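You operate a simulated robot arm through the tools that you are given. There is no shell and no other tool.

You are at the controls of a simulated robot arm. One attempt, no reset.

TASK
Highlight the amount due on the water and piano bills with the green highlighter.
Fine: then lay the water bill in the red tray; the highlighter goes back in the pen stand. Set down upright: what you pick out. A coat counts when it lies all over at full strength: go over it till it gets no stronger.
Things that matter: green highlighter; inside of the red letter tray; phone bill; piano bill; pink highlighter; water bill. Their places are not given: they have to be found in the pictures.

Only the result counts: the job must be done as asked and must still hold three seconds after the hand-in. Knocking over, shifting, dropping, spilling or breaking anything else fails it.

THE ROBOT
A 6-joint arm with a two-finger parallel gripper, fixed in place. Base frame: the origin is on the floor under the middle of its stand, x ahead of it, y to its left, z up; the work surface is at about z = 750. Readings come in mm, rad, newtons and seconds.
With the tool pointing down near the work surface it reaches from about 260 to 680 mm from the base axis. Its first joint turns from -1.152 to 1.152 rad. Payload 2.9 kg.
The tool frame sits at the grasp point between the pads (the TCP): z along the fingers, y along the line on which they close. The tips reach 30 mm beyond it. Largest opening 110 mm; finger width 20, thickness 10; the body of the gripper, 48 by 112 mm, starts 55 mm behind the TCP.
Orientation is that of the tool frame in the base frame, as a unit quaternion [x, y, z, w]. With the fingers straight down and closing along the base's y, the tool's x points along the base's -x, its y along +y and its z along -z.

THE INTERFACE
- The arm moves only by the tool play_rows. Its argument "plan" is text: rows parted by semicolons, each of 7 numbers parted by spaces: the shift along the base's x, y, z in units of 200 mm (1.0 is 200 mm), then the turn, a rotation vector about the base's x, y, z in units of 90 degrees (1.0 is 90 degrees), then the finger opening in mm, from 0 to 110. In form: dx dy dz rx ry rz fingers; .... A call has 1 to 20 rows; each row is the pose to reach, as a shift and turn from the pose commanded when the call began. A call with a number of a shift or a turn outside -1 to 1 is refused whole. Each row takes 0.2 s and may step no farther than 50 mm and 0.15 rad from the row before; otherwise, or with a gripper value out of range, the whole call is refused. A pose out of reach is approached as far as the arm can. The call stops where the force on the tool passes 70 N (or 10 N more than at its start, if that is more) or the arm is blocked; 0.2 s more then pass. Each finger travels about 108 mm/s and halts on what it meets, pressing with about 33 N; the grip force reading is that of the motor and also rises with nothing between the fingers. The clock runs only during rows and for 0.2 s after the last one: add rows that repeat a pose to give the fingers time. The reply holds the time, the measured pose of the TCP, the force on the tool along the base axes, the opening and the grip force, in the units named above and with some noise, with the torque about the TCP (base axes, N m) and any sound that the robot's microphone picked up.
- Cameras (640 x 400 px; columns grow to the right, rows downward): "scene" is fixed at [73.8, 433.5, 1381.4]; the picture's right is [-0.77, -0.64, 0.00], its down [-0.39, 0.47, -0.79] and it looks along [0.50, -0.61, -0.61] (base axes); focal length 348 px, centre (320, 200). "wrist" rides on the gripper at [72, 17, -103] in the tool frame; the picture's right is [-0.23, 0.97, 0.00], its down [-0.76, -0.18, -0.62] and it looks along [-0.61, -0.14, 0.78] (tool axes); focal length 222 px, centre (320, 200).
- grab_frame(camera): a new picture of that camera. The clock stands still meanwhile.
- point_at(camera, pixels): for up to 12 pixels [column, row] of the newest picture of that camera ("zoom" is the newest enlarged one), the place [x, y, z] in the base frame of the surface seen there, good to about 2 mm. The clock stands still meanwhile.
- zoom(camera, box): a new picture of the part [left, top, right, bottom] of that camera's present view, enlarged. The clock stands still meanwhile.
- sign_off(): hands the job in; it is judged then, once.

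Unless the task says otherwise, let go and move clear before handing in.

The tools are called by a JSON object that holds its "method" and its "body". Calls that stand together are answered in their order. play_rows: Moves the arm, as the interface text tells. Its arguments: {"type":"object","properties":{"plan":{"type":"string"}},"required":["plan"]} The other tools are called the same way: grab_frame (camera) takes a picture; point_at (camera, pixels) gives the place of the surface under pixels of a picture; zoom (camera, box) takes an enlarged picture of a part of a camera's view; sign_off () hands the job in.

At the start:

```text
time_s: 0.0
tcp_pos: [423.8, -39.8, 1141.9]
orientation: [0.0, 1.0, 0.0, 0.001]
force: [-0.4, -0.1, 0.2]
torque: [0.0, -0.04, 0.03]
grip_width: 110.0
gripper_force: 0.1
```

scene: 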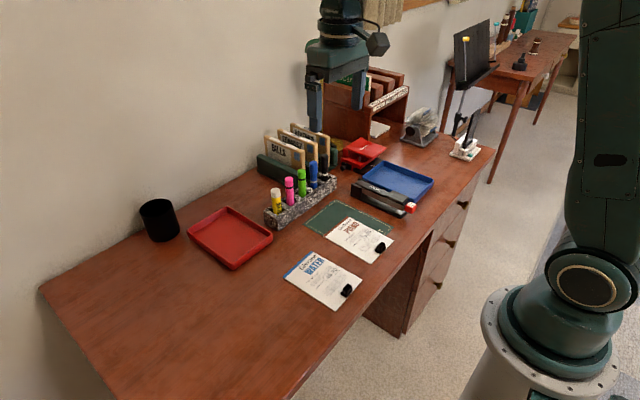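
wrist: 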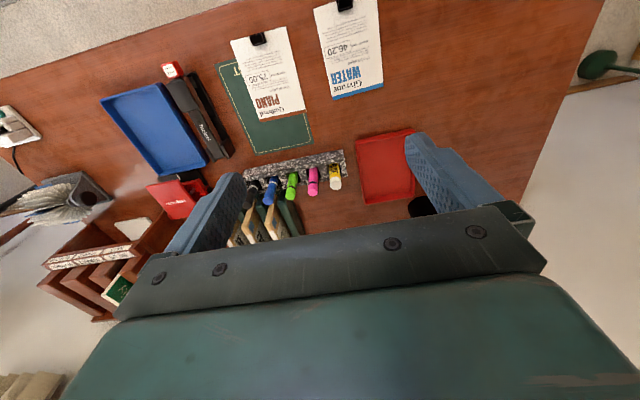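

The scene picture shows the pen stand around (300,195) with yellow, pink, green and blue pens, the water bill near (322,280), the piano bill near (360,238) and the red tray near (230,235). I'll zoom in on these before moving.

{"method": "zoom", "body": {"camera": "scene", "box": [250, 150, 410, 250]}}

{"method": "zoom", "body": {"camera": "wrist", "box": [210, 0, 402, 120]}}

{"method": "zoom", "body": {"camera": "scene", "box": [270, 200, 430, 320]}}

```text
4.00 times, centred on (330, 200) of scene
```

zoom: 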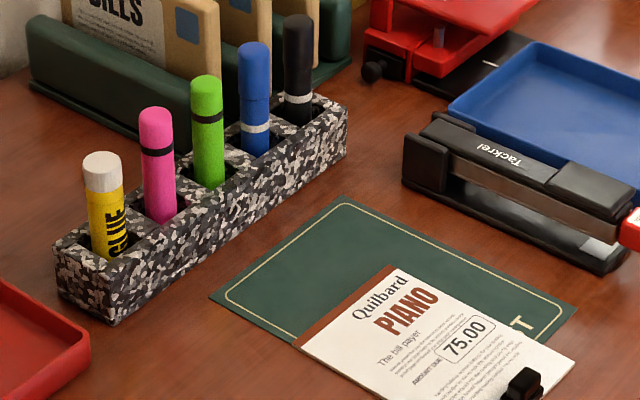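

```text
3.33 times, centred on (306, 60) of wrist
```

zoom: 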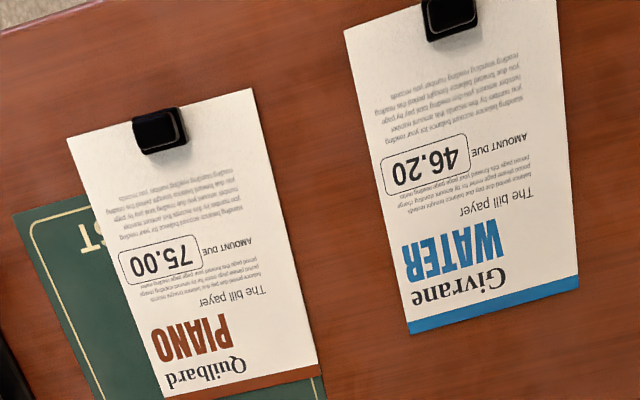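

```text
3.33 times, centred on (350, 260) of scene
```

zoom: 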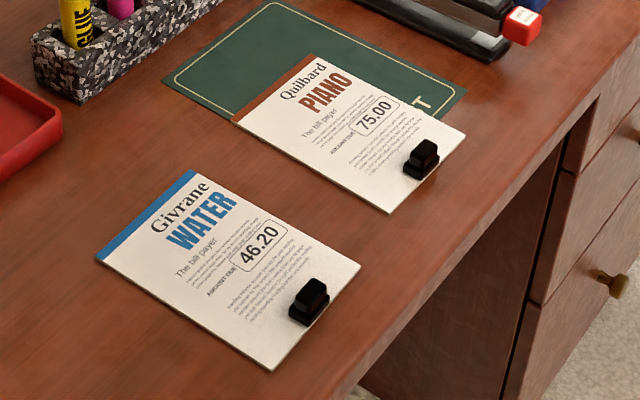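

The zooms show the bills with an outlined amount box ("46.20", "75.00") and a black clip on each, and the green pen at zoom (207,130). I'll measure these places.

{"method": "point_at", "body": {"camera": "scene", "pixels": [[277, 192], [289, 181], [301, 172], [302, 180], [313, 164], [324, 158], [270, 222], [335, 186], [278, 228], [302, 194], [301, 171], [260, 210]]}}

{"method": "point_at", "body": {"camera": "zoom", "pixels": [[96, 258], [194, 171], [270, 370], [361, 265], [229, 268], [235, 244], [278, 222], [285, 246], [240, 272], [310, 290], [300, 312], [320, 310]]}}

```text
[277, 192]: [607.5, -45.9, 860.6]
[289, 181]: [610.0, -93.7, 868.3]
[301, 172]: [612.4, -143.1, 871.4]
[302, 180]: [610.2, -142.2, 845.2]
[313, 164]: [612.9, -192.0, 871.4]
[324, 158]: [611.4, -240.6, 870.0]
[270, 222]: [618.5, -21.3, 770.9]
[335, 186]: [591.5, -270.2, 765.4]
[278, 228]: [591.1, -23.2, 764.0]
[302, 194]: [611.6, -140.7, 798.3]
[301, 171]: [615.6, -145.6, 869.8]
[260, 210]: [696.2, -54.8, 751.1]
```

```text
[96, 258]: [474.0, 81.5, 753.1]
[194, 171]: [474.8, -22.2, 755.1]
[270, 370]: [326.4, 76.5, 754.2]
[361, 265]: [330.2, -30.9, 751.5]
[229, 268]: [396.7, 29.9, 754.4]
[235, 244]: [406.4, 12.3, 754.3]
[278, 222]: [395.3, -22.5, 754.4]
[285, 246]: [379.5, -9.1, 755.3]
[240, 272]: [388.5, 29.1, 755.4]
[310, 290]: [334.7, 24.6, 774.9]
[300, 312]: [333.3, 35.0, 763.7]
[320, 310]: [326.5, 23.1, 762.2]
```

The green pen stands at about (612,-143) with its top near z 872, and its neighbours are about 48 mm away on either side. Next I'll measure the piano bill, the red tray, the stand and the files behind it.

{"method": "zoom", "body": {"camera": "scene", "box": [180, 100, 360, 280]}}

{"method": "point_at", "body": {"camera": "scene", "pixels": [[187, 232], [228, 208], [272, 238], [234, 268], [230, 238], [210, 235], [250, 240], [265, 140], [300, 152], [293, 127], [270, 160], [330, 150]]}}

{"method": "point_at", "body": {"camera": "wrist", "pixels": [[260, 119], [305, 108], [230, 42], [285, 27], [246, 81], [249, 85], [270, 79], [271, 73], [258, 39], [257, 140], [310, 140], [218, 62]]}}

```text
2.22 times, centred on (270, 190) of scene
```

zoom: 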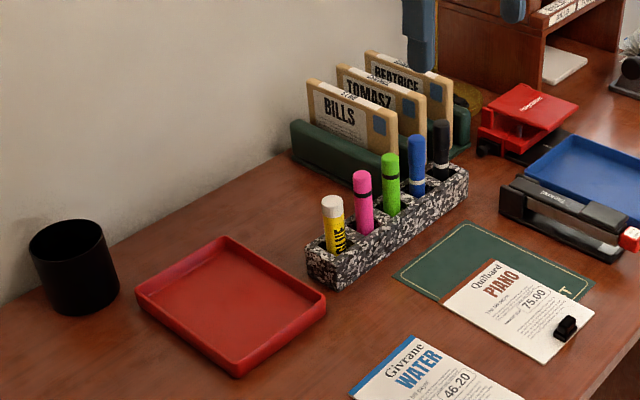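

```text
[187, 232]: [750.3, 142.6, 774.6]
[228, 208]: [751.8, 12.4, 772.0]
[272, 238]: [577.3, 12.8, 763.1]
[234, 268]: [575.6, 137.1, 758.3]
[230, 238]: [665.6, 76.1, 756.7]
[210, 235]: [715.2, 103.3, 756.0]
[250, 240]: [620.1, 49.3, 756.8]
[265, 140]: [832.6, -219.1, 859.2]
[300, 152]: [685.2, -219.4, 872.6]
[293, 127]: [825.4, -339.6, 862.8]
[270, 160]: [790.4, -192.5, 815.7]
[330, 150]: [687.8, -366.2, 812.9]
```

```text
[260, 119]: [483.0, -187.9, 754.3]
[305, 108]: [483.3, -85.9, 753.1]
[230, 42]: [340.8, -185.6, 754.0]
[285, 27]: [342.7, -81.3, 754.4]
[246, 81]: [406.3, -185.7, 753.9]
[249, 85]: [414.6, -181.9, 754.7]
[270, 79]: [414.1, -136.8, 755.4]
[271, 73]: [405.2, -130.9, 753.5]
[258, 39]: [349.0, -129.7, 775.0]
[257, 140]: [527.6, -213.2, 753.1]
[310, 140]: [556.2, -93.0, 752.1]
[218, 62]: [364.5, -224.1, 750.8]
```

The red tray's inside runs over about x 577–750 and y 13–140, with its floor at z 756. The piano bill's amount box is near (410,-159). I'll move above the pen stand for a closer look at the green highlighter.

{"method": "play_rows", "body": {"plan": "0.113 -0.086 -0.118 0 0 0 100; 0.227 -0.172 -0.237 0 0 0 80; 0.34 -0.258 -0.355 0 0 0 60; 0.453 -0.343 -0.473 0 0 0 50; 0.567 -0.429 -0.592 0 0 0 44; 0.68 -0.515 -0.71 0 0 0 44; 0.68 -0.515 -0.71 0 0 0 44"}}

{"method": "grab_frame", "body": {"camera": "wrist"}}

{"method": "grab_frame", "body": {"camera": "scene"}}

```text
time_s: 1.6
tcp_pos: [559.7, -141.5, 999.6]
orientation: [-0.001, 1.0, 0.001, 0.0]
force: [0.1, -0.3, -0.2]
torque: [-0.01, 0.01, 0.05]
grip_width: 44.1
gripper_force: 0.0
```

```text
taken
```

wrist: 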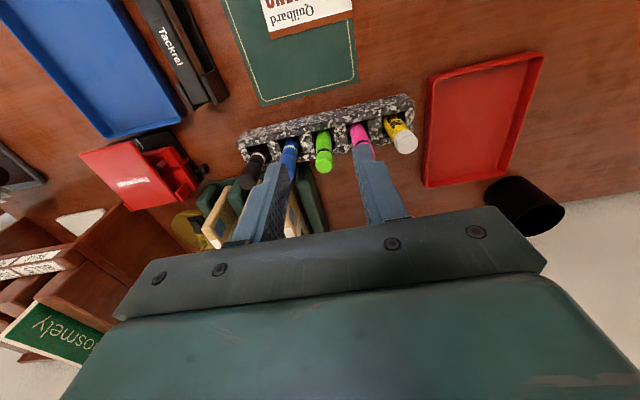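

```text
taken
```

scene: 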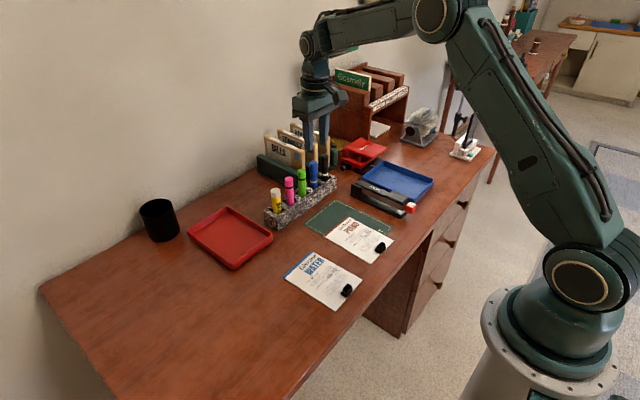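

The wrist picture shows the green pen at (323,150), between blue (289,150) and pink (362,140). I'll zoom in on it and measure its axis.

{"method": "zoom", "body": {"camera": "wrist", "box": [230, 85, 422, 205]}}

{"method": "point_at", "body": {"camera": "wrist", "pixels": [[324, 168], [319, 167], [329, 167], [324, 162], [324, 172], [323, 145], [317, 140], [330, 140], [323, 135], [240, 140], [412, 98], [405, 145]]}}

```text
3.33 times, centred on (326, 145) of wrist
```

zoom: 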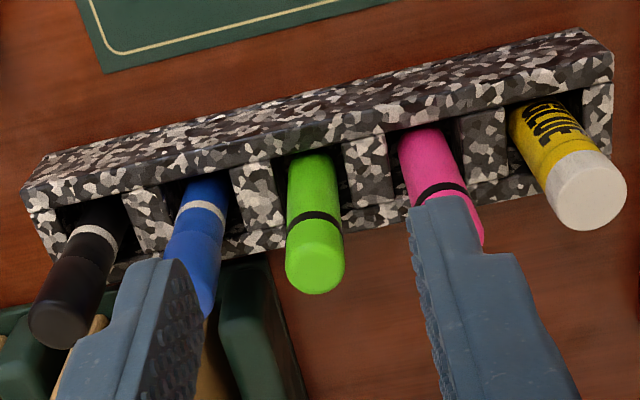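

```text
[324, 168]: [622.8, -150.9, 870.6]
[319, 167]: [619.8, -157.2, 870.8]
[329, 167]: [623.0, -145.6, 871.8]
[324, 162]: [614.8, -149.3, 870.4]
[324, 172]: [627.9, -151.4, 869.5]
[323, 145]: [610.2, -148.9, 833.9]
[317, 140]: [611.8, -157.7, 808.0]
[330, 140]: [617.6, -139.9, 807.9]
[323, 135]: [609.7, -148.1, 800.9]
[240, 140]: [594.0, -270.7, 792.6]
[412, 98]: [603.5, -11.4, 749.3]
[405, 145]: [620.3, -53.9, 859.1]
```

The green pen's top face is at zoom (315,265). I'll measure its outline finely to get its axis and diameter, along with the tops of its neighbours.

{"method": "point_at", "body": {"camera": "zoom", "pixels": [[288, 265], [342, 265], [315, 290], [315, 250], [315, 270], [291, 190], [339, 190], [314, 190], [200, 265], [62, 330], [590, 200], [265, 220]]}}

{"method": "zoom", "body": {"camera": "scene", "box": [285, 160, 325, 200]}}

```text
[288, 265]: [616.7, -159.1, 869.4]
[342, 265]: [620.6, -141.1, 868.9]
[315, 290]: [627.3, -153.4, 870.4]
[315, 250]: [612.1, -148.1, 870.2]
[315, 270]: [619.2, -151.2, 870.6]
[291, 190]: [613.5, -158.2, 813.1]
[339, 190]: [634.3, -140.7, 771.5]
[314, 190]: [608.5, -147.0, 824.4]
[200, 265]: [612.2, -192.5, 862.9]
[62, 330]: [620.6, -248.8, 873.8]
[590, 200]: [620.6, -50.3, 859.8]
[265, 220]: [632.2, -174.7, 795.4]
```

```text
10.00 times, centred on (305, 180) of scene
```

zoom: 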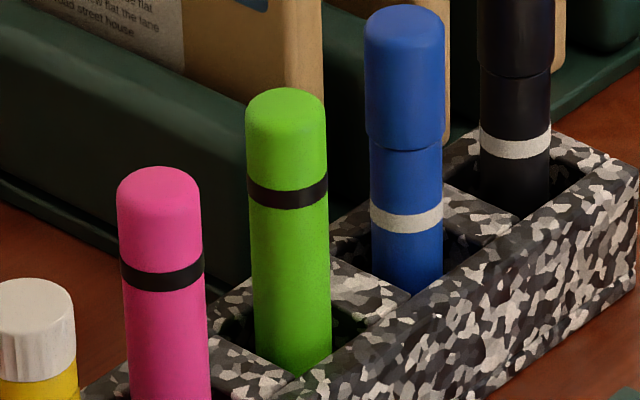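

The green pen's axis is at about (618.5,-150) with a diameter near 18 mm and its top at z 870.5. Its neighbours' edges are about 40 mm from its axis, so a 40 mm opening clears them. I'll hover right above it first.

{"method": "play_rows", "body": {"plan": "0.15 -0.02 -0.1 0 0 0 40; 0.2935 -0.04 -0.2 0 0 0 40; 0.2935 -0.04 -0.4 0 0 0 40; 0.2935 -0.04 -0.4 0 0 0 40; 0.2935 -0.04 -0.4 0 0 0 40"}}

{"method": "grab_frame", "body": {"camera": "wrist"}}

{"method": "zoom", "body": {"camera": "scene", "box": [260, 110, 360, 210]}}

```text
time_s: 2.8
tcp_pos: [618.6, -150.6, 919.3]
orientation: [0.0, 1.0, -0.001, 0.0]
force: [-0.9, 0.3, 0.2]
torque: [-0.01, -0.02, 0.01]
grip_width: 39.9
gripper_force: 0.0
```

```text
taken
```

wrist: 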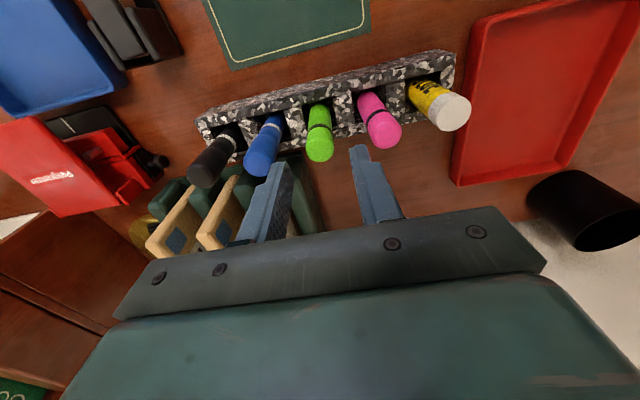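

```text
4.00 times, centred on (310, 160) of scene
```

zoom: 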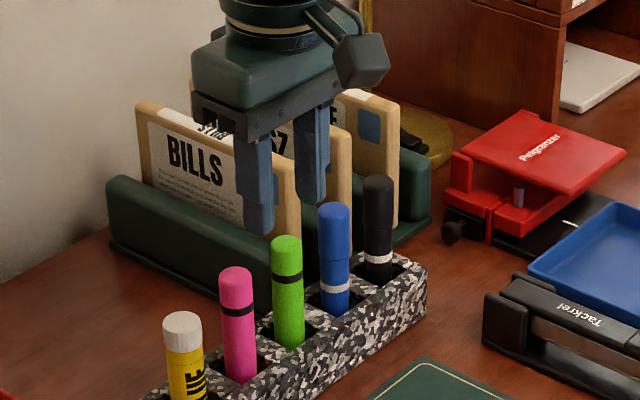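

The fingers straddle the green pen (320,130 in the wrist view) with clear gaps to blue and pink. I'll go straight down 83 mm and check for contact.

{"method": "play_rows", "body": {"plan": "0 0 -0.1 0 0 0 40; 0 0 -0.2 0 0 0 40; 0 0 -0.28 0 0 0 40; 0 0 -0.35 0 0 0 40; 0 0 -0.415 0 0 0 40; 0 0 -0.415 0 0 0 40"}}

{"method": "zoom", "body": {"camera": "scene", "box": [260, 110, 360, 210]}}

{"method": "grab_frame", "body": {"camera": "wrist"}}

```text
time_s: 4.2
tcp_pos: [620.6, -149.0, 836.3]
orientation: [0.0, 1.0, 0.0, 0.0]
force: [-0.2, 0.2, 0.0]
torque: [0.01, -0.01, 0.02]
grip_width: 39.7
gripper_force: 0.1
```

```text
4.00 times, centred on (310, 160) of scene
```

zoom: 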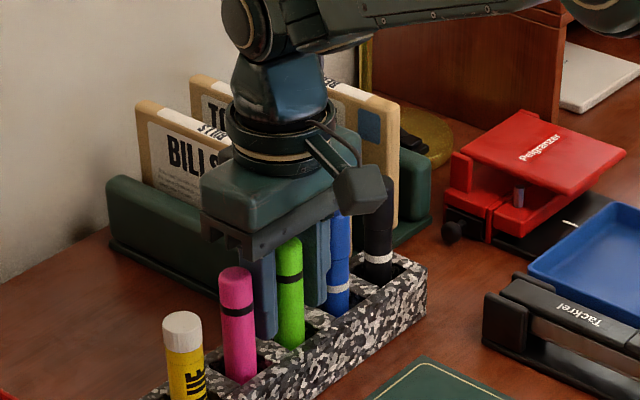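

```text
taken
```

wrist: 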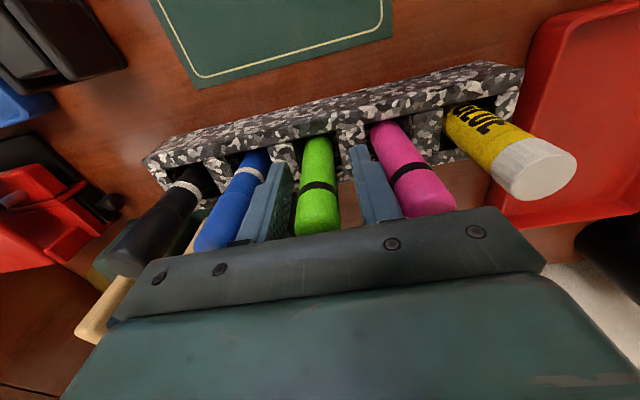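

The fingers are around the green pen with no contact. I'll check that the pen is centred on the finger width before closing.

{"method": "point_at", "body": {"camera": "wrist", "pixels": [[316, 220], [316, 208], [318, 185], [318, 165], [317, 145], [300, 190], [337, 190], [302, 150], [333, 150], [317, 230]]}}

```text
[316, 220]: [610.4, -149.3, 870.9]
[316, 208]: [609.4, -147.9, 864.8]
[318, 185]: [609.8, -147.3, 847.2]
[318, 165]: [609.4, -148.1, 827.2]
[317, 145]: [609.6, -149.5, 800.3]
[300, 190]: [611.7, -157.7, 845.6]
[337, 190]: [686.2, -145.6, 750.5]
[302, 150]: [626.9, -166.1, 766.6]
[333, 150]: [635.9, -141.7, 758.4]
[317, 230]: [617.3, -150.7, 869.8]
```

The pen stands vertical with its axis at (618.6,-149), which is on the TCP. I'll close on it.

{"method": "play_rows", "body": {"plan": "0 0 0 0 0 0 20; 0 0 0 0 0 0 10; 0 0 0 0 0 0 10; 0 0 0 0 0 0 10"}}

```text
time_s: 5.2
tcp_pos: [619.3, -149.7, 836.0]
orientation: [0.0, 1.0, -0.001, 0.0]
force: [-0.6, 0.1, 0.7]
torque: [-0.05, 0.0, -0.02]
grip_width: 20.4
gripper_force: 33.2
```

The grip holds at 20.4 mm with 33 N. I'll lift the pen straight out of the stand.

{"method": "play_rows", "body": {"plan": "0 0 0.05 0 0 0 10; 0 0 0.15 0 0 0 10; 0 0 0.3 0 0 0 10; 0 0 0.5 0 0 0 10; 0 0 0.7 0 0 0 10; 0 0 0.85 0 0 0 10; 0 0 0.85 0 0 0 10"}}

{"method": "grab_frame", "body": {"camera": "scene"}}

{"method": "zoom", "body": {"camera": "scene", "box": [260, 80, 380, 200]}}

{"method": "grab_frame", "body": {"camera": "wrist"}}

```text
time_s: 6.8
tcp_pos: [618.2, -149.7, 1008.0]
orientation: [0.001, 1.0, 0.0, 0.0]
force: [0.3, -0.5, -1.4]
torque: [0.0, 0.04, 0.02]
grip_width: 20.7
gripper_force: 33.2
```

```text
taken
```

scene: 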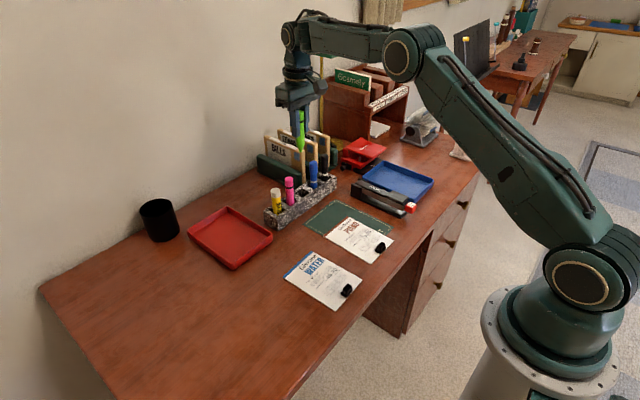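

```text
3.33 times, centred on (320, 140) of scene
```

zoom: 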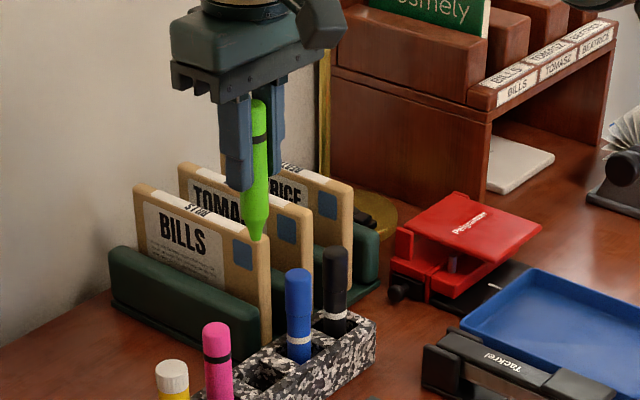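

```text
taken
```

wrist: 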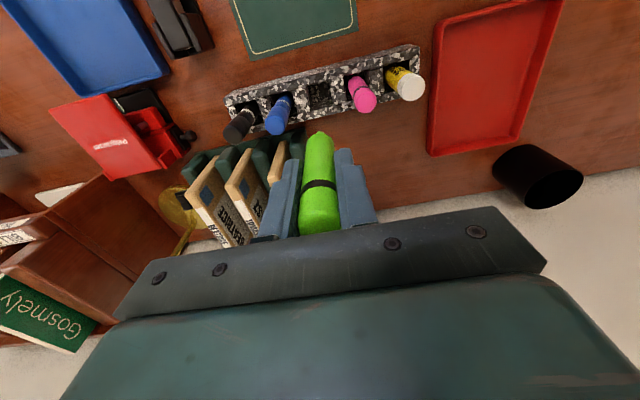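

The pen came out clean and tapers to a bare nib at its lower end, at about zoom (257,235). I'll zoom in on the nib to measure its length.

{"method": "zoom", "body": {"camera": "scene", "box": [285, 105, 335, 175]}}

```text
5.71 times, centred on (310, 140) of scene
```

zoom: 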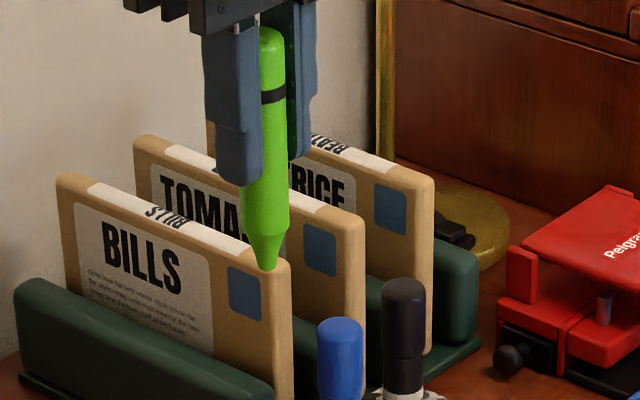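

{"method": "point_at", "body": {"camera": "zoom", "pixels": [[267, 268], [268, 262], [267, 255], [266, 245], [264, 230], [262, 215], [270, 33], [274, 95], [263, 264], [272, 264]]}}

{"method": "zoom", "body": {"camera": "scene", "box": [299, 135, 319, 155]}}

```text
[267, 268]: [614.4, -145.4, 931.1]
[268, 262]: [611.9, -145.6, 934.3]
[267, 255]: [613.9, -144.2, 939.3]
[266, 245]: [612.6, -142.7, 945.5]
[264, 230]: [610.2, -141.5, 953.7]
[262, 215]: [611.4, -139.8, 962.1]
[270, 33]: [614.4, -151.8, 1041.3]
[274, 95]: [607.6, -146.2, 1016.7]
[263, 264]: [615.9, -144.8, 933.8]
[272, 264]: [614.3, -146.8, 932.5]
```

```text
16.00 times, centred on (309, 145) of scene
```

zoom: 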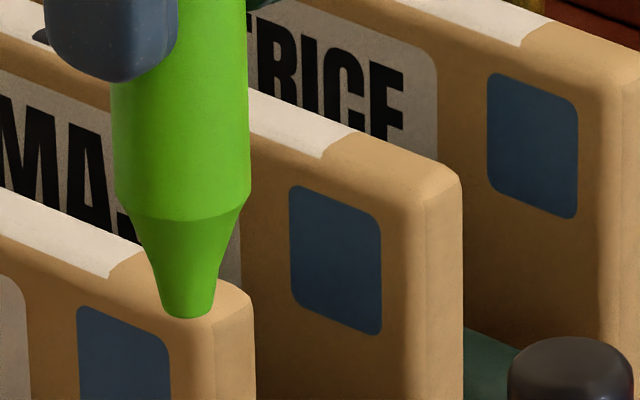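

The nib is a blunt round tip about 7 mm wide, at z 931–932 while the TCP is at 1008, so it sits about 76.5 mm below the TCP. I'll carry the pen towards the bills.

{"method": "play_rows", "body": {"plan": "-0.15 0.08 0 0 0 0 10; -0.33 0.18 0 0 0 0 10; -0.5 0.28 0 0 0 0 10; -0.67 0.37 0 0 0 0 10; -0.84 0.46 0 0 0 0 10; -1.0 0.55 0 0 0 0 10; -1.0 0.55 0 0 0 0 10"}}

{"method": "play_rows", "body": {"plan": "-0.13 0.07 -0.1 0 0 0 10; -0.27 0.14 -0.2 0 0 0 10; -0.39 0.22 -0.29 0 0 0 10; -0.39 0.22 -0.29 0 0 0 10"}}

{"method": "grab_frame", "body": {"camera": "wrist"}}

{"method": "grab_frame", "body": {"camera": "scene"}}

```text
time_s: 8.4
tcp_pos: [418.8, -38.9, 1007.0]
orientation: [0.0, 1.0, 0.0, 0.0]
force: [0.5, -0.5, 0.1]
torque: [0.0, 0.01, 0.02]
grip_width: 20.5
gripper_force: 32.8
```

```text
time_s: 9.4
tcp_pos: [341.2, 6.1, 947.8]
orientation: [0.0, 1.0, 0.0, 0.0]
force: [0.1, -0.3, 0.1]
torque: [0.01, -0.04, -0.01]
grip_width: 20.5
gripper_force: 32.8
```

```text
taken
```

wrist: 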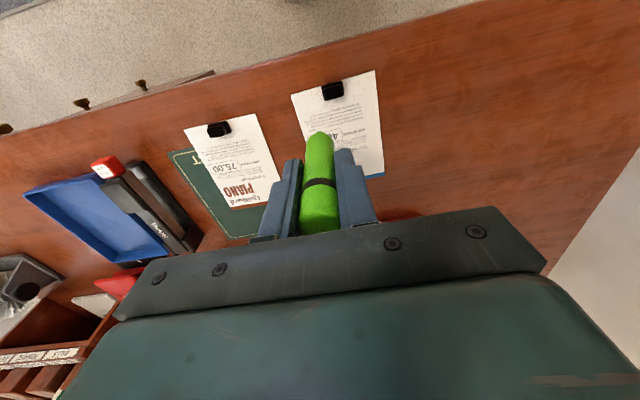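

```text
taken
```

scene: 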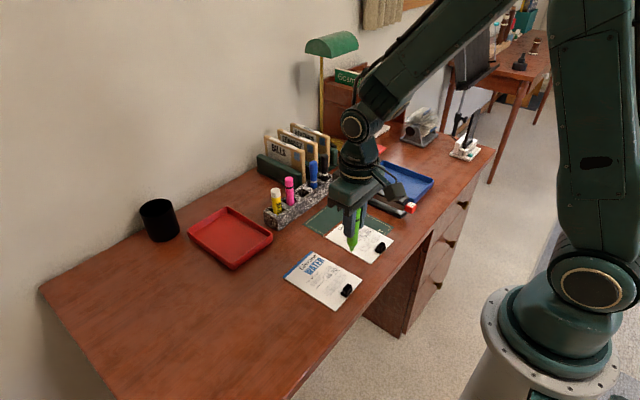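

The scene camera sees the water bill clear of the arm, and the wrist camera sees the piano bill clearly. I'll zoom in on each to map the amount boxes.

{"method": "zoom", "body": {"camera": "scene", "box": [280, 245, 368, 315]}}

{"method": "zoom", "body": {"camera": "wrist", "box": [180, 105, 290, 215]}}

```text
5.71 times, centred on (324, 280) of scene
```

zoom: 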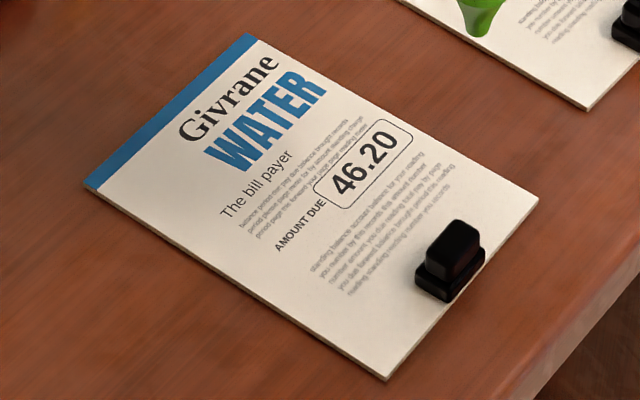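

```text
3.64 times, centred on (235, 160) of wrist
```

zoom: 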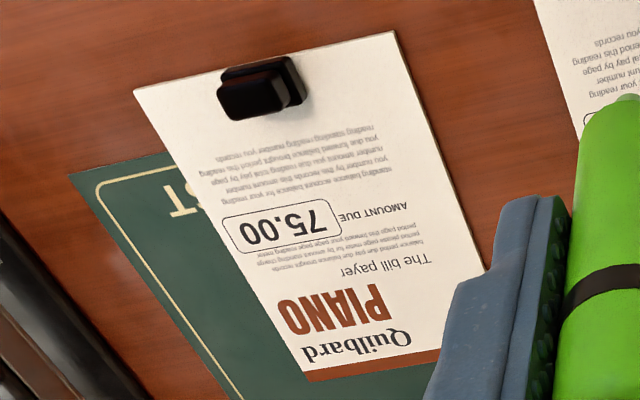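

The piano amount box spans zoom (222,220)–(342,232). I'll measure its corners and edges.

{"method": "point_at", "body": {"camera": "zoom", "pixels": [[224, 221], [236, 252], [331, 200], [341, 231], [278, 209], [288, 243], [229, 236], [337, 216], [283, 226], [134, 90], [393, 31], [307, 381]]}}

{"method": "zoom", "body": {"camera": "scene", "box": [320, 260, 345, 285]}}

```text
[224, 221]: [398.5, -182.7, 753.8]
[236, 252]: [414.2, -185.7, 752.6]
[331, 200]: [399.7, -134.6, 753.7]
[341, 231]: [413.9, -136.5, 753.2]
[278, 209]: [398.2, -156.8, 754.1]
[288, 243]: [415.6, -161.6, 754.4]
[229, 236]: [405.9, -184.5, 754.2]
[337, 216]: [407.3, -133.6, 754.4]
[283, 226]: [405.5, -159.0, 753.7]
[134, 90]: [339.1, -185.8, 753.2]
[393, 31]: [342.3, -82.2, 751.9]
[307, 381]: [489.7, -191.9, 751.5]
```

```text
16.00 times, centred on (332, 272) of scene
```

zoom: 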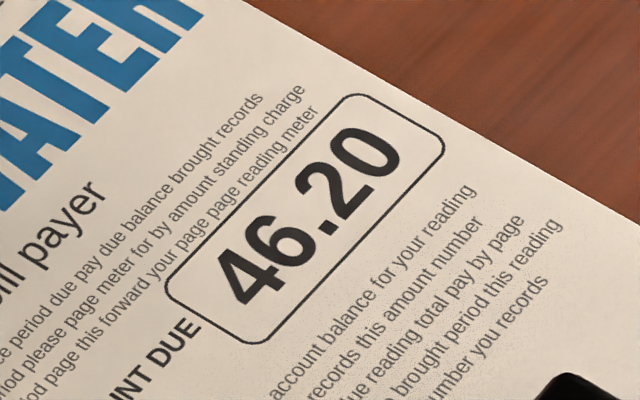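

The piano box centre is about (406.8,-159.4), 17 mm in x by 50 mm in y. Now the water box's outline in the new scene zoom.

{"method": "point_at", "body": {"camera": "zoom", "pixels": [[172, 278], [350, 100], [438, 150], [258, 340], [257, 186], [350, 245], [395, 115], [208, 320], [305, 215], [168, 290], [440, 138], [245, 338]]}}

{"method": "zoom", "body": {"camera": "scene", "box": [275, 240, 375, 320]}}

```text
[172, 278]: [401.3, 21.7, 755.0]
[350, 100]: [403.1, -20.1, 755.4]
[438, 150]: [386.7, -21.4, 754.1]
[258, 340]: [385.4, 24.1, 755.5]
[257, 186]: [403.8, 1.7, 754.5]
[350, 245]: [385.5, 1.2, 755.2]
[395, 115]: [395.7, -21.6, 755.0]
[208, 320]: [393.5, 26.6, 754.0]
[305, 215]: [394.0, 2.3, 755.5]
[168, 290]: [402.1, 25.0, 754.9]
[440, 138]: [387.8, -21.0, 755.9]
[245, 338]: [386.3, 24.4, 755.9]
```

```text
5.00 times, centred on (325, 280) of scene
```

zoom: 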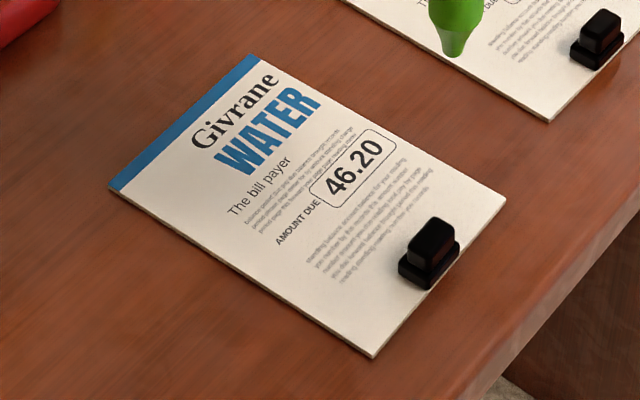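

The water box centre is about (394.5,2.2). I'll measure the bill's edges to find its slight turn.

{"method": "point_at", "body": {"camera": "zoom", "pixels": [[112, 186], [258, 57], [370, 353], [503, 199], [240, 271], [380, 128], [185, 121], [437, 275], [310, 194], [386, 131], [399, 147], [326, 206]]}}

{"method": "zoom", "body": {"camera": "scene", "box": [325, 205, 385, 255]}}

```text
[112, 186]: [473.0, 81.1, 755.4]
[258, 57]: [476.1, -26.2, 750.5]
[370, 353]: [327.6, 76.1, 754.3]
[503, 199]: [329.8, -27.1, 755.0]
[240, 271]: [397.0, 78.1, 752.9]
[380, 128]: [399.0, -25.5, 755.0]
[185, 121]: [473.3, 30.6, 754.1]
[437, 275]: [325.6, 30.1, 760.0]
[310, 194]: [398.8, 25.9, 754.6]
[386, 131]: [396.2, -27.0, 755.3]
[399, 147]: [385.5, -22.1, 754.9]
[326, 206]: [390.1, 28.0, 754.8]
```

```text
8.00 times, centred on (355, 230) of scene
```

zoom: 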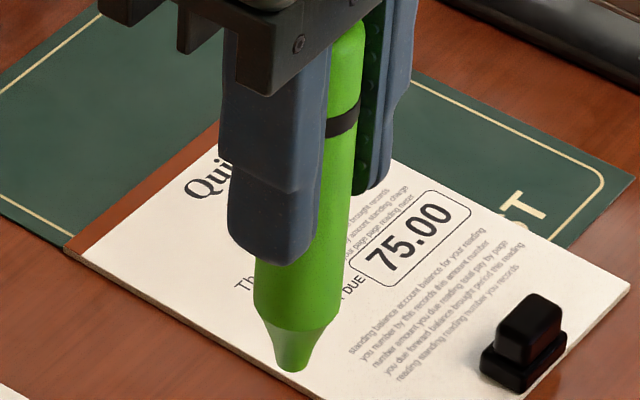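

The water bill is turned by about +1.7° and its box is roughly 18×49 mm, centred at (394.6,2.2). I'll measure the nib at zoom (291,368) against the TCP to get its offset.

{"method": "point_at", "body": {"camera": "zoom", "pixels": [[291, 371], [280, 366], [305, 366], [291, 366], [292, 350], [292, 335], [272, 325], [320, 325], [295, 310], [300, 280], [345, 25], [340, 160]]}}

{"method": "zoom", "body": {"camera": "scene", "box": [350, 238, 370, 258]}}

```text
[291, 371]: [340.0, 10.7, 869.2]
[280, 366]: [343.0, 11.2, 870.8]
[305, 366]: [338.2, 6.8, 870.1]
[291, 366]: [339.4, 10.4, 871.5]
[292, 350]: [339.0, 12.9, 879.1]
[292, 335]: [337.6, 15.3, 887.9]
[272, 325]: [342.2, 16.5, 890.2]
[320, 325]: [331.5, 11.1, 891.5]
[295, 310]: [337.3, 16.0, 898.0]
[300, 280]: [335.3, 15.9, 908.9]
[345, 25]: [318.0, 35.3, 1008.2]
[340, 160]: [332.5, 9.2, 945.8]
```

```text
16.00 times, centred on (360, 248) of scene
```

zoom: 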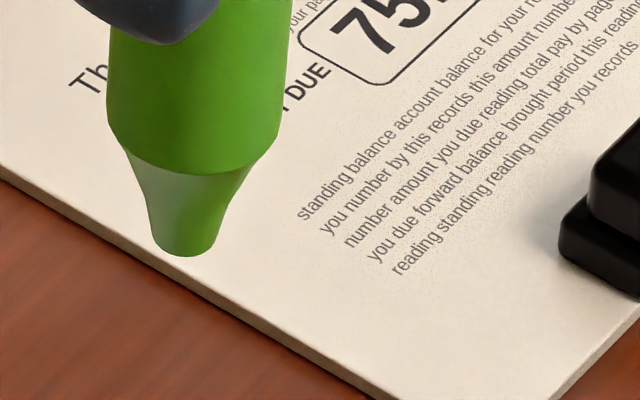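

The nib is about 6.5–7 mm wide, centred near (341.6,7.7), with its tip about 77.5 mm below the TCP. I'll bring it about 15 mm above the centre of the water amount box to calibrate.

{"method": "play_rows", "body": {"plan": "0.1 -0.01 -0.12 0 0 0 10; 0.2 -0.02 -0.26 0 0 0 10; 0.265 -0.0275 -0.4 0 0 0 10; 0.265 -0.0275 -0.5 0 0 0 10; 0.265 -0.0275 -0.5 0 0 0 10"}}

{"method": "zoom", "body": {"camera": "scene", "box": [305, 245, 355, 295]}}

```text
time_s: 10.6
tcp_pos: [392.2, -1.1, 847.2]
orientation: [0.0, 1.0, 0.0, 0.0]
force: [-1.4, 0.2, -0.3]
torque: [-0.01, -0.01, 0.01]
grip_width: 20.4
gripper_force: 32.7
```

```text
8.00 times, centred on (330, 270) of scene
```

zoom: 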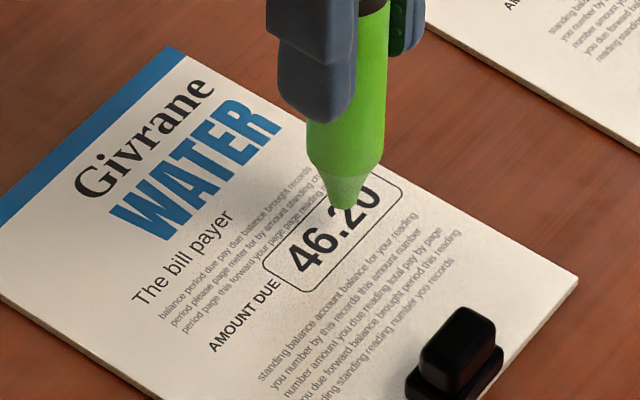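

The nib at zoom (345,207) hovers above the box. I'll measure its tip against the box outline in the same picture.

{"method": "point_at", "body": {"camera": "zoom", "pixels": [[346, 206], [335, 203], [357, 203], [345, 195], [345, 180], [345, 160], [264, 268], [400, 190], [310, 292], [370, 178], [268, 275], [398, 200]]}}

```text
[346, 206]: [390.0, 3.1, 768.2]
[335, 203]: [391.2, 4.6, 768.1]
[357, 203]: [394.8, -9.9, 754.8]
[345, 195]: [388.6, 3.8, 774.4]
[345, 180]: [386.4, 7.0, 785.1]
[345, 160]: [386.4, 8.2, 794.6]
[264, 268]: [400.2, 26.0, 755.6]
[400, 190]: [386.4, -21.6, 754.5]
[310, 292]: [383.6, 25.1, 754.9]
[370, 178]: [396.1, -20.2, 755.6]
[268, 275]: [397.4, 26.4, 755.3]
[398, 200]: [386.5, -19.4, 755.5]
```

The nib is about (392,0.7) with its lowest point near z 767. I'll shift by (+2.5,+1.5) and drop 9 mm to hover just over the box centre.

{"method": "play_rows", "body": {"plan": "0.0125 0.0075 -0.02 0 0 0 10; 0.0125 0.0075 -0.045 0 0 0 10; 0.0125 0.0075 -0.045 0 0 0 10"}}

{"method": "zoom", "body": {"camera": "scene", "box": [317, 257, 347, 287]}}

```text
time_s: 11.4
tcp_pos: [395.5, 1.5, 839.3]
orientation: [0.001, 1.0, 0.0, 0.0]
force: [-0.3, 0.5, 0.4]
torque: [0.0, 0.0, 0.03]
grip_width: 20.4
gripper_force: 32.2
```

```text
13.33 times, centred on (332, 272) of scene
```

zoom: 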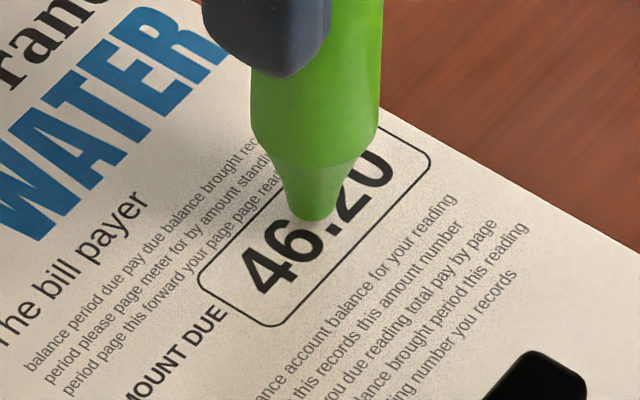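

The nib sits over the box centre as wanted, with a gap of several mm. I'll lower it in small steps and watch the force.

{"method": "play_rows", "body": {"plan": "0 0 -0.01 0 0 0 10; 0 0 -0.02 0 0 0 10; 0 0 -0.02 0 0 0 10"}}

{"method": "zoom", "body": {"camera": "scene", "box": [317, 257, 347, 287]}}

{"method": "point_at", "body": {"camera": "zoom", "pixels": [[313, 230], [313, 234], [313, 228], [313, 224], [300, 225], [326, 225]]}}

```text
time_s: 12.2
tcp_pos: [394.4, 0.7, 836.7]
orientation: [0.0, 1.0, 0.0, 0.001]
force: [-1.0, 1.2, 9.3]
torque: [0.27, 0.11, 0.0]
grip_width: 20.8
gripper_force: 33.2
```

```text
13.33 times, centred on (332, 272) of scene
```

zoom: 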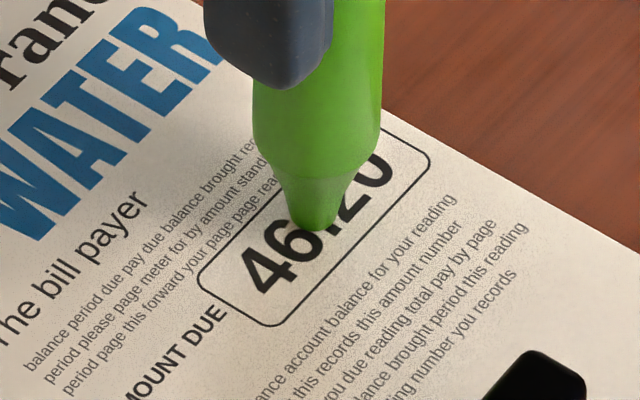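

```text
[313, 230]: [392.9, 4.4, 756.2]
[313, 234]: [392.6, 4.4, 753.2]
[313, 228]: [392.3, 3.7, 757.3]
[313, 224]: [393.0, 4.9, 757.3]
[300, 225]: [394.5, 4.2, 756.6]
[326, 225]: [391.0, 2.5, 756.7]
```

Contact is made: 9.3 N upward with the nib centred at about (395,2). I'll ease off slightly and see what force remains.

{"method": "play_rows", "body": {"plan": "0 0 0.003 0 0 0 10; 0 0 0.003 0 0 0 10"}}

{"method": "play_rows", "body": {"plan": "0 0 0 0 0 0 10; 0 0 0 0 0 0 10"}}

```text
time_s: 12.8
tcp_pos: [394.3, 0.7, 836.1]
orientation: [0.0, 1.0, 0.0, -0.001]
force: [0.2, 0.4, -0.6]
torque: [-0.02, 0.01, 0.02]
grip_width: 20.5
gripper_force: 33.3
```

```text
time_s: 13.4
tcp_pos: [396.6, 0.8, 836.2]
orientation: [0.0, 1.0, -0.001, 0.0]
force: [-0.2, -0.3, 0.0]
torque: [0.03, 0.01, -0.01]
grip_width: 20.4
gripper_force: 32.6
```

Raising 0.6 mm brought the force to zero, so the contact is stiff. I'll go down 0.3 mm for a light press.

{"method": "play_rows", "body": {"plan": "0 0 -0.0015 0 0 0 10; 0 0 -0.0015 0 0 0 10"}}

{"method": "zoom", "body": {"camera": "scene", "box": [317, 257, 347, 287]}}

```text
time_s: 14.0
tcp_pos: [396.0, 0.5, 836.1]
orientation: [0.0, 1.0, -0.001, -0.001]
force: [-0.4, 1.1, 1.3]
torque: [0.07, -0.03, -0.01]
grip_width: 20.3
gripper_force: 32.6
```

```text
13.33 times, centred on (332, 272) of scene
```

zoom: 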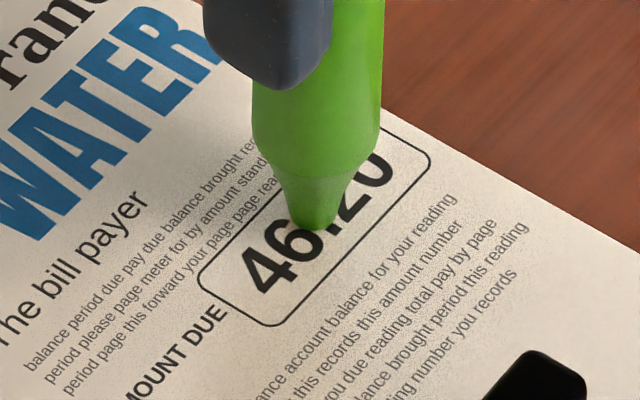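

There's now a light 1.3 N touch at the box centre. I'll make a test stroke of 15 mm along +y and back, then look at the mark.

{"method": "play_rows", "body": {"plan": "0 0 -0.0005 0 0 0 10; -0.0008 0.025 -0.0005 0 0 0 10; -0.0015 0.05 -0.0005 0 0 0 10; -0.0023 0.075 -0.0005 0 0 0 10"}}

{"method": "zoom", "body": {"camera": "scene", "box": [317, 257, 347, 287]}}

```text
time_s: 15.0
tcp_pos: [394.5, 16.2, 836.2]
orientation: [0.0, 1.0, 0.0, 0.0]
force: [-0.5, 0.0, 0.5]
torque: [0.0, 0.0, -0.04]
grip_width: 20.3
gripper_force: 32.8
```

```text
13.33 times, centred on (332, 272) of scene
```

zoom: 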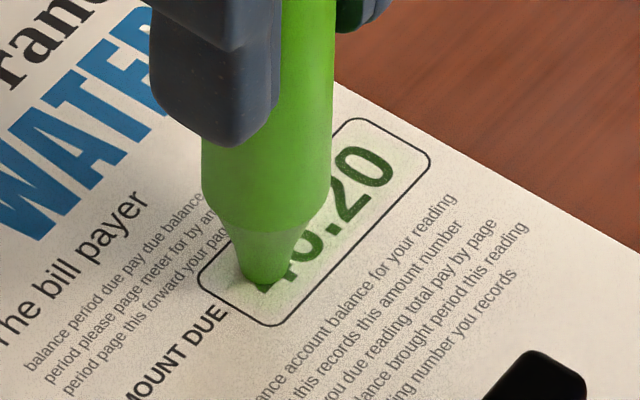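

A green tint has appeared across the box in zoom (280–420,130–270). I'll lift a little to see the coat's real extent.

{"method": "play_rows", "body": {"plan": "0 0 0.1 0 0 0 10; 0 0.1 0.2 0 0 0 10; 0 0.3 0.3 0 0 0 10; 0 0.3 0.3 0 0 0 10"}}

{"method": "zoom", "body": {"camera": "scene", "box": [317, 257, 347, 287]}}

{"method": "grab_frame", "body": {"camera": "scene"}}

```text
time_s: 16.0
tcp_pos: [394.1, 77.8, 897.3]
orientation: [0.0, 1.0, 0.0, 0.0]
force: [-0.2, 0.2, 0.0]
torque: [-0.04, 0.01, -0.02]
grip_width: 20.3
gripper_force: 33.1
```

```text
13.33 times, centred on (332, 272) of scene
```

zoom: 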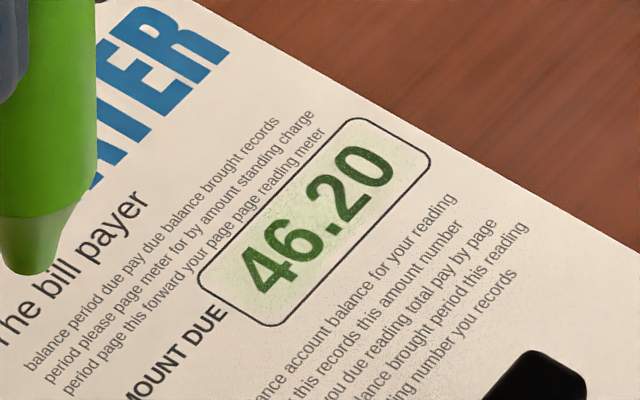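

```text
taken
```

scene: 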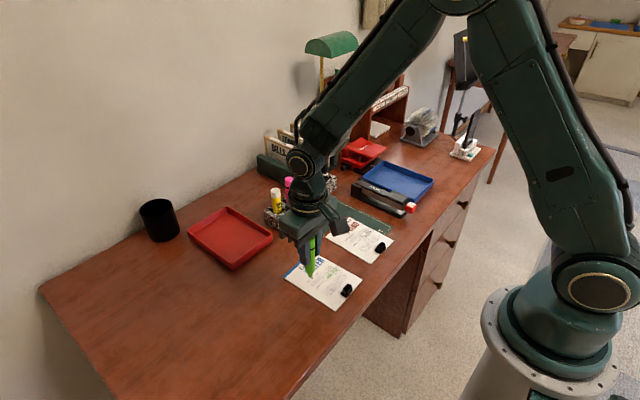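

The coat shows as a faint patch over the whole box, so it needs more passes. I'll return to the box's right front corner and touch down lightly for a full raster.

{"method": "play_rows", "body": {"plan": "-0.006 -0.15 -0.02 0 0 0 10; -0.012 -0.35 -0.08 0 0 0 10; -0.0231 -0.481 -0.2 0 0 0 10; -0.0231 -0.481 -0.285 0 0 0 10; -0.0231 -0.481 -0.297 0 0 0 10; -0.0231 -0.481 -0.3 0 0 0 10; -0.0231 -0.481 -0.3005 0 0 0 10; -0.0231 -0.481 -0.3005 0 0 0 10"}}

{"method": "zoom", "body": {"camera": "scene", "box": [317, 257, 347, 287]}}

```text
time_s: 17.8
tcp_pos: [390.8, -19.1, 837.1]
orientation: [0.0, 1.0, 0.0, 0.0]
force: [1.7, 0.9, 11.5]
torque: [0.29, -0.1, 0.0]
grip_width: 20.5
gripper_force: 33.1
```

```text
13.33 times, centred on (332, 272) of scene
```

zoom: 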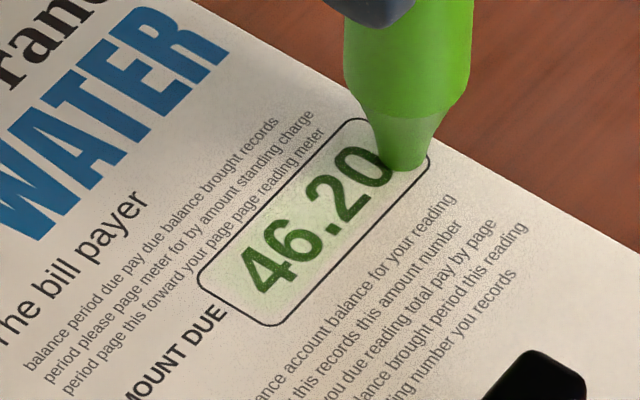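

The nib is at the box's right front corner (zoom 410,160) with 11.5 N, so the far end sits slightly higher. I'll raster four lines over the box, easing the height along the way to keep a light press.

{"method": "play_rows", "body": {"plan": "0 0 0.00125 0 0 0 10; -0.0016 0.0525 0.0009 0 0 0 10; -0.0032 0.105 0.0005 0 0 0 10; -0.0047 0.1575 0.0001 0 0 0 10; -0.0063 0.21 -0.00025 0 0 0 10; 0.0127 0.2106 -0.00025 0 0 0 10; 0.0143 0.1581 0.0001 0 0 0 10; 0.0158 0.1056 0.0005 0 0 0 10; 0.0174 0.0531 0.0009 0 0 0 10; 0.019 0.0006 0.00125 0 0 0 10; 0.038 0.0011 0.00125 0 0 0 10; 0.0364 0.0536 0.0009 0 0 0 10; 0.0348 0.1061 0.0005 0 0 0 10; 0.0333 0.1586 0.0001 0 0 0 10; 0.0317 0.2111 -0.00025 0 0 0 10; 0.0507 0.2117 -0.00025 0 0 0 10; 0.0523 0.1592 0.0001 0 0 0 10; 0.0538 0.1067 0.0005 0 0 0 10; 0.0554 0.0542 0.0009 0 0 0 10; 0.057 0.0017 0.00125 0 0 0 10"}}

{"method": "zoom", "body": {"camera": "scene", "box": [317, 257, 347, 287]}}

```text
time_s: 22.0
tcp_pos: [401.3, -19.9, 837.2]
orientation: [0.001, 1.0, 0.0, 0.0]
force: [-0.3, -0.1, -0.2]
torque: [0.02, 0.0, 0.04]
grip_width: 20.6
gripper_force: 33.3
```

```text
13.33 times, centred on (332, 272) of scene
```

zoom: 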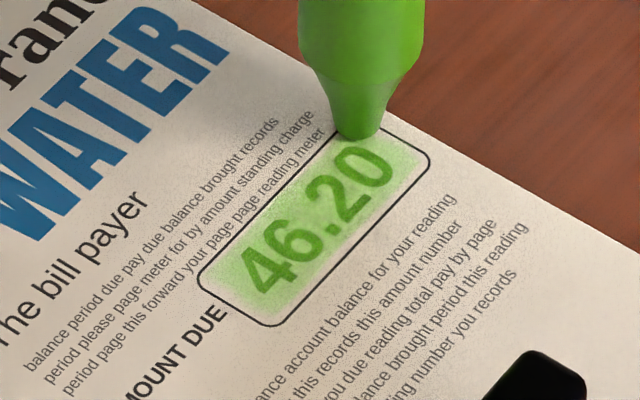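

The coat is clearly stronger, and the bill hasn't moved. At this end the press had just dropped off, so I'll retrace the raster backwards about 0.13 mm lower.

{"method": "play_rows", "body": {"plan": "0 0 -0.00065 0 0 0 10; -0.0016 0.0525 -0.0009 0 0 0 10; -0.0032 0.105 -0.0012 0 0 0 10; -0.0047 0.1575 -0.0015 0 0 0 10; -0.0063 0.21 -0.00175 0 0 0 10; -0.0253 0.2094 -0.00175 0 0 0 10; -0.0237 0.1569 -0.0015 0 0 0 10; -0.0222 0.1044 -0.0012 0 0 0 10; -0.0206 0.0519 -0.0009 0 0 0 10; -0.019 -0.0006 -0.00065 0 0 0 10; -0.038 -0.0011 -0.00065 0 0 0 10; -0.0396 0.0514 -0.0009 0 0 0 10; -0.0412 0.1039 -0.0012 0 0 0 10; -0.0427 0.1564 -0.0015 0 0 0 10; -0.0443 0.2089 -0.00175 0 0 0 10; -0.0633 0.2083 -0.00175 0 0 0 10; -0.0617 0.1558 -0.0015 0 0 0 10; -0.0602 0.1033 -0.0012 0 0 0 10; -0.0586 0.0508 -0.0009 0 0 0 10; -0.057 -0.0017 -0.00065 0 0 0 10"}}

{"method": "zoom", "body": {"camera": "scene", "box": [317, 257, 347, 287]}}

```text
time_s: 26.2
tcp_pos: [389.2, -21.5, 835.6]
orientation: [0.001, 1.0, 0.0, 0.001]
force: [-0.1, -0.8, 0.2]
torque: [0.01, 0.01, 0.02]
grip_width: 20.0
gripper_force: 32.7
```

```text
13.33 times, centred on (332, 272) of scene
```

zoom: 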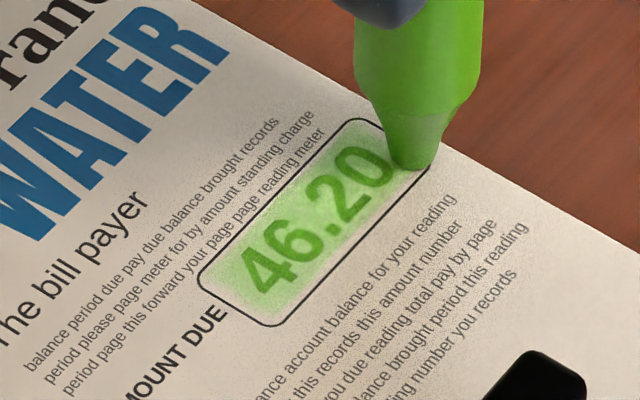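

The nib is back at the right front corner, but the force reads 0.2 N, so contact may be partial. I'll probe downward here to find the touch height again.

{"method": "play_rows", "body": {"plan": "0 0 -0.001 0 0 0 10; 0 0 -0.001 0 0 0 10"}}

{"method": "play_rows", "body": {"plan": "0 0 -0.001 0 0 0 10; 0 0 -0.001 0 0 0 10"}}

```text
time_s: 26.8
tcp_pos: [390.0, -20.5, 836.7]
orientation: [-0.001, 1.0, -0.001, 0.0]
force: [0.3, 0.0, 0.2]
torque: [0.01, 0.01, -0.02]
grip_width: 20.4
gripper_force: 33.1
```

```text
time_s: 27.4
tcp_pos: [390.3, -21.1, 835.8]
orientation: [0.0, 1.0, 0.001, 0.001]
force: [-0.7, 0.6, 0.2]
torque: [0.03, -0.02, 0.04]
grip_width: 20.3
gripper_force: 32.9
```

There's still no contact after another 0.4 mm, so the pen may have been pushed up slightly in the grip. I'll keep probing in small steps.

{"method": "play_rows", "body": {"plan": "0 0 -0.0015 0 0 0 10; 0 0 -0.0015 0 0 0 10"}}

{"method": "play_rows", "body": {"plan": "0 0 -0.0015 0 0 0 10; 0 0 -0.0015 0 0 0 10"}}

{"method": "zoom", "body": {"camera": "scene", "box": [327, 252, 347, 272]}}

```text
time_s: 28.0
tcp_pos: [390.3, -21.2, 835.8]
orientation: [0.0, 1.0, 0.0, 0.0]
force: [-0.7, 0.1, 0.2]
torque: [0.01, 0.01, -0.01]
grip_width: 20.4
gripper_force: 33.2
```

```text
time_s: 28.6
tcp_pos: [391.2, -21.5, 835.6]
orientation: [0.001, 1.0, 0.0, 0.0]
force: [0.3, -0.4, 0.9]
torque: [0.06, 0.0, 0.02]
grip_width: 20.5
gripper_force: 32.6
```

```text
16.00 times, centred on (337, 262) of scene
```

zoom: 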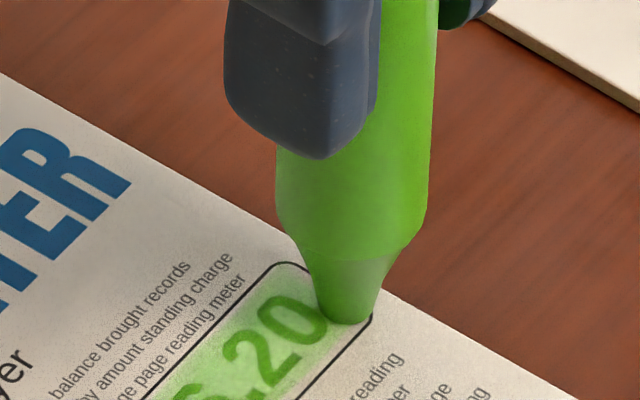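

Contact is back (0.9 N) about 1 mm lower than before, so the pen crept up in the grip. I'll now do one line per call and read the force at each end to keep the press right.

{"method": "play_rows", "body": {"plan": "0 0 -0.001 0 0 0 10; -0.0016 0.0525 -0.001 0 0 0 10; -0.0032 0.105 -0.001 0 0 0 10"}}

{"method": "play_rows", "body": {"plan": "-0.0016 0.0525 0 0 0 0 10; -0.0031 0.105 0 0 0 0 10"}}

{"method": "zoom", "body": {"camera": "scene", "box": [317, 257, 347, 287]}}

```text
time_s: 29.4
tcp_pos: [391.2, 0.6, 834.9]
orientation: [-0.001, 1.0, -0.001, 0.0]
force: [0.2, -0.3, 1.1]
torque: [0.12, -0.01, -0.02]
grip_width: 20.4
gripper_force: 33.1
```

```text
time_s: 30.0
tcp_pos: [389.7, 20.2, 834.2]
orientation: [0.001, 1.0, 0.0, 0.0]
force: [0.7, 0.9, 0.4]
torque: [-0.01, 0.01, 0.0]
grip_width: 20.6
gripper_force: 33.3
```

```text
13.33 times, centred on (332, 272) of scene
```

zoom: 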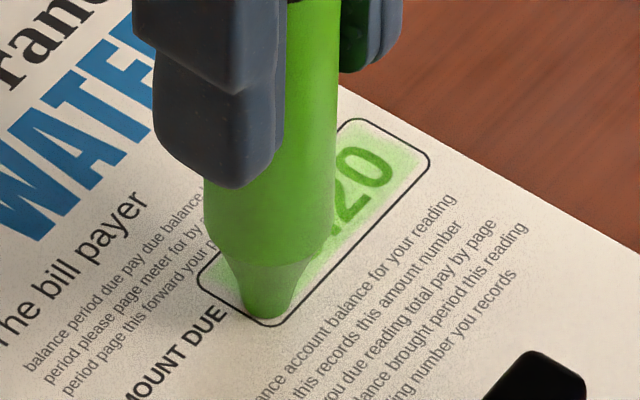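

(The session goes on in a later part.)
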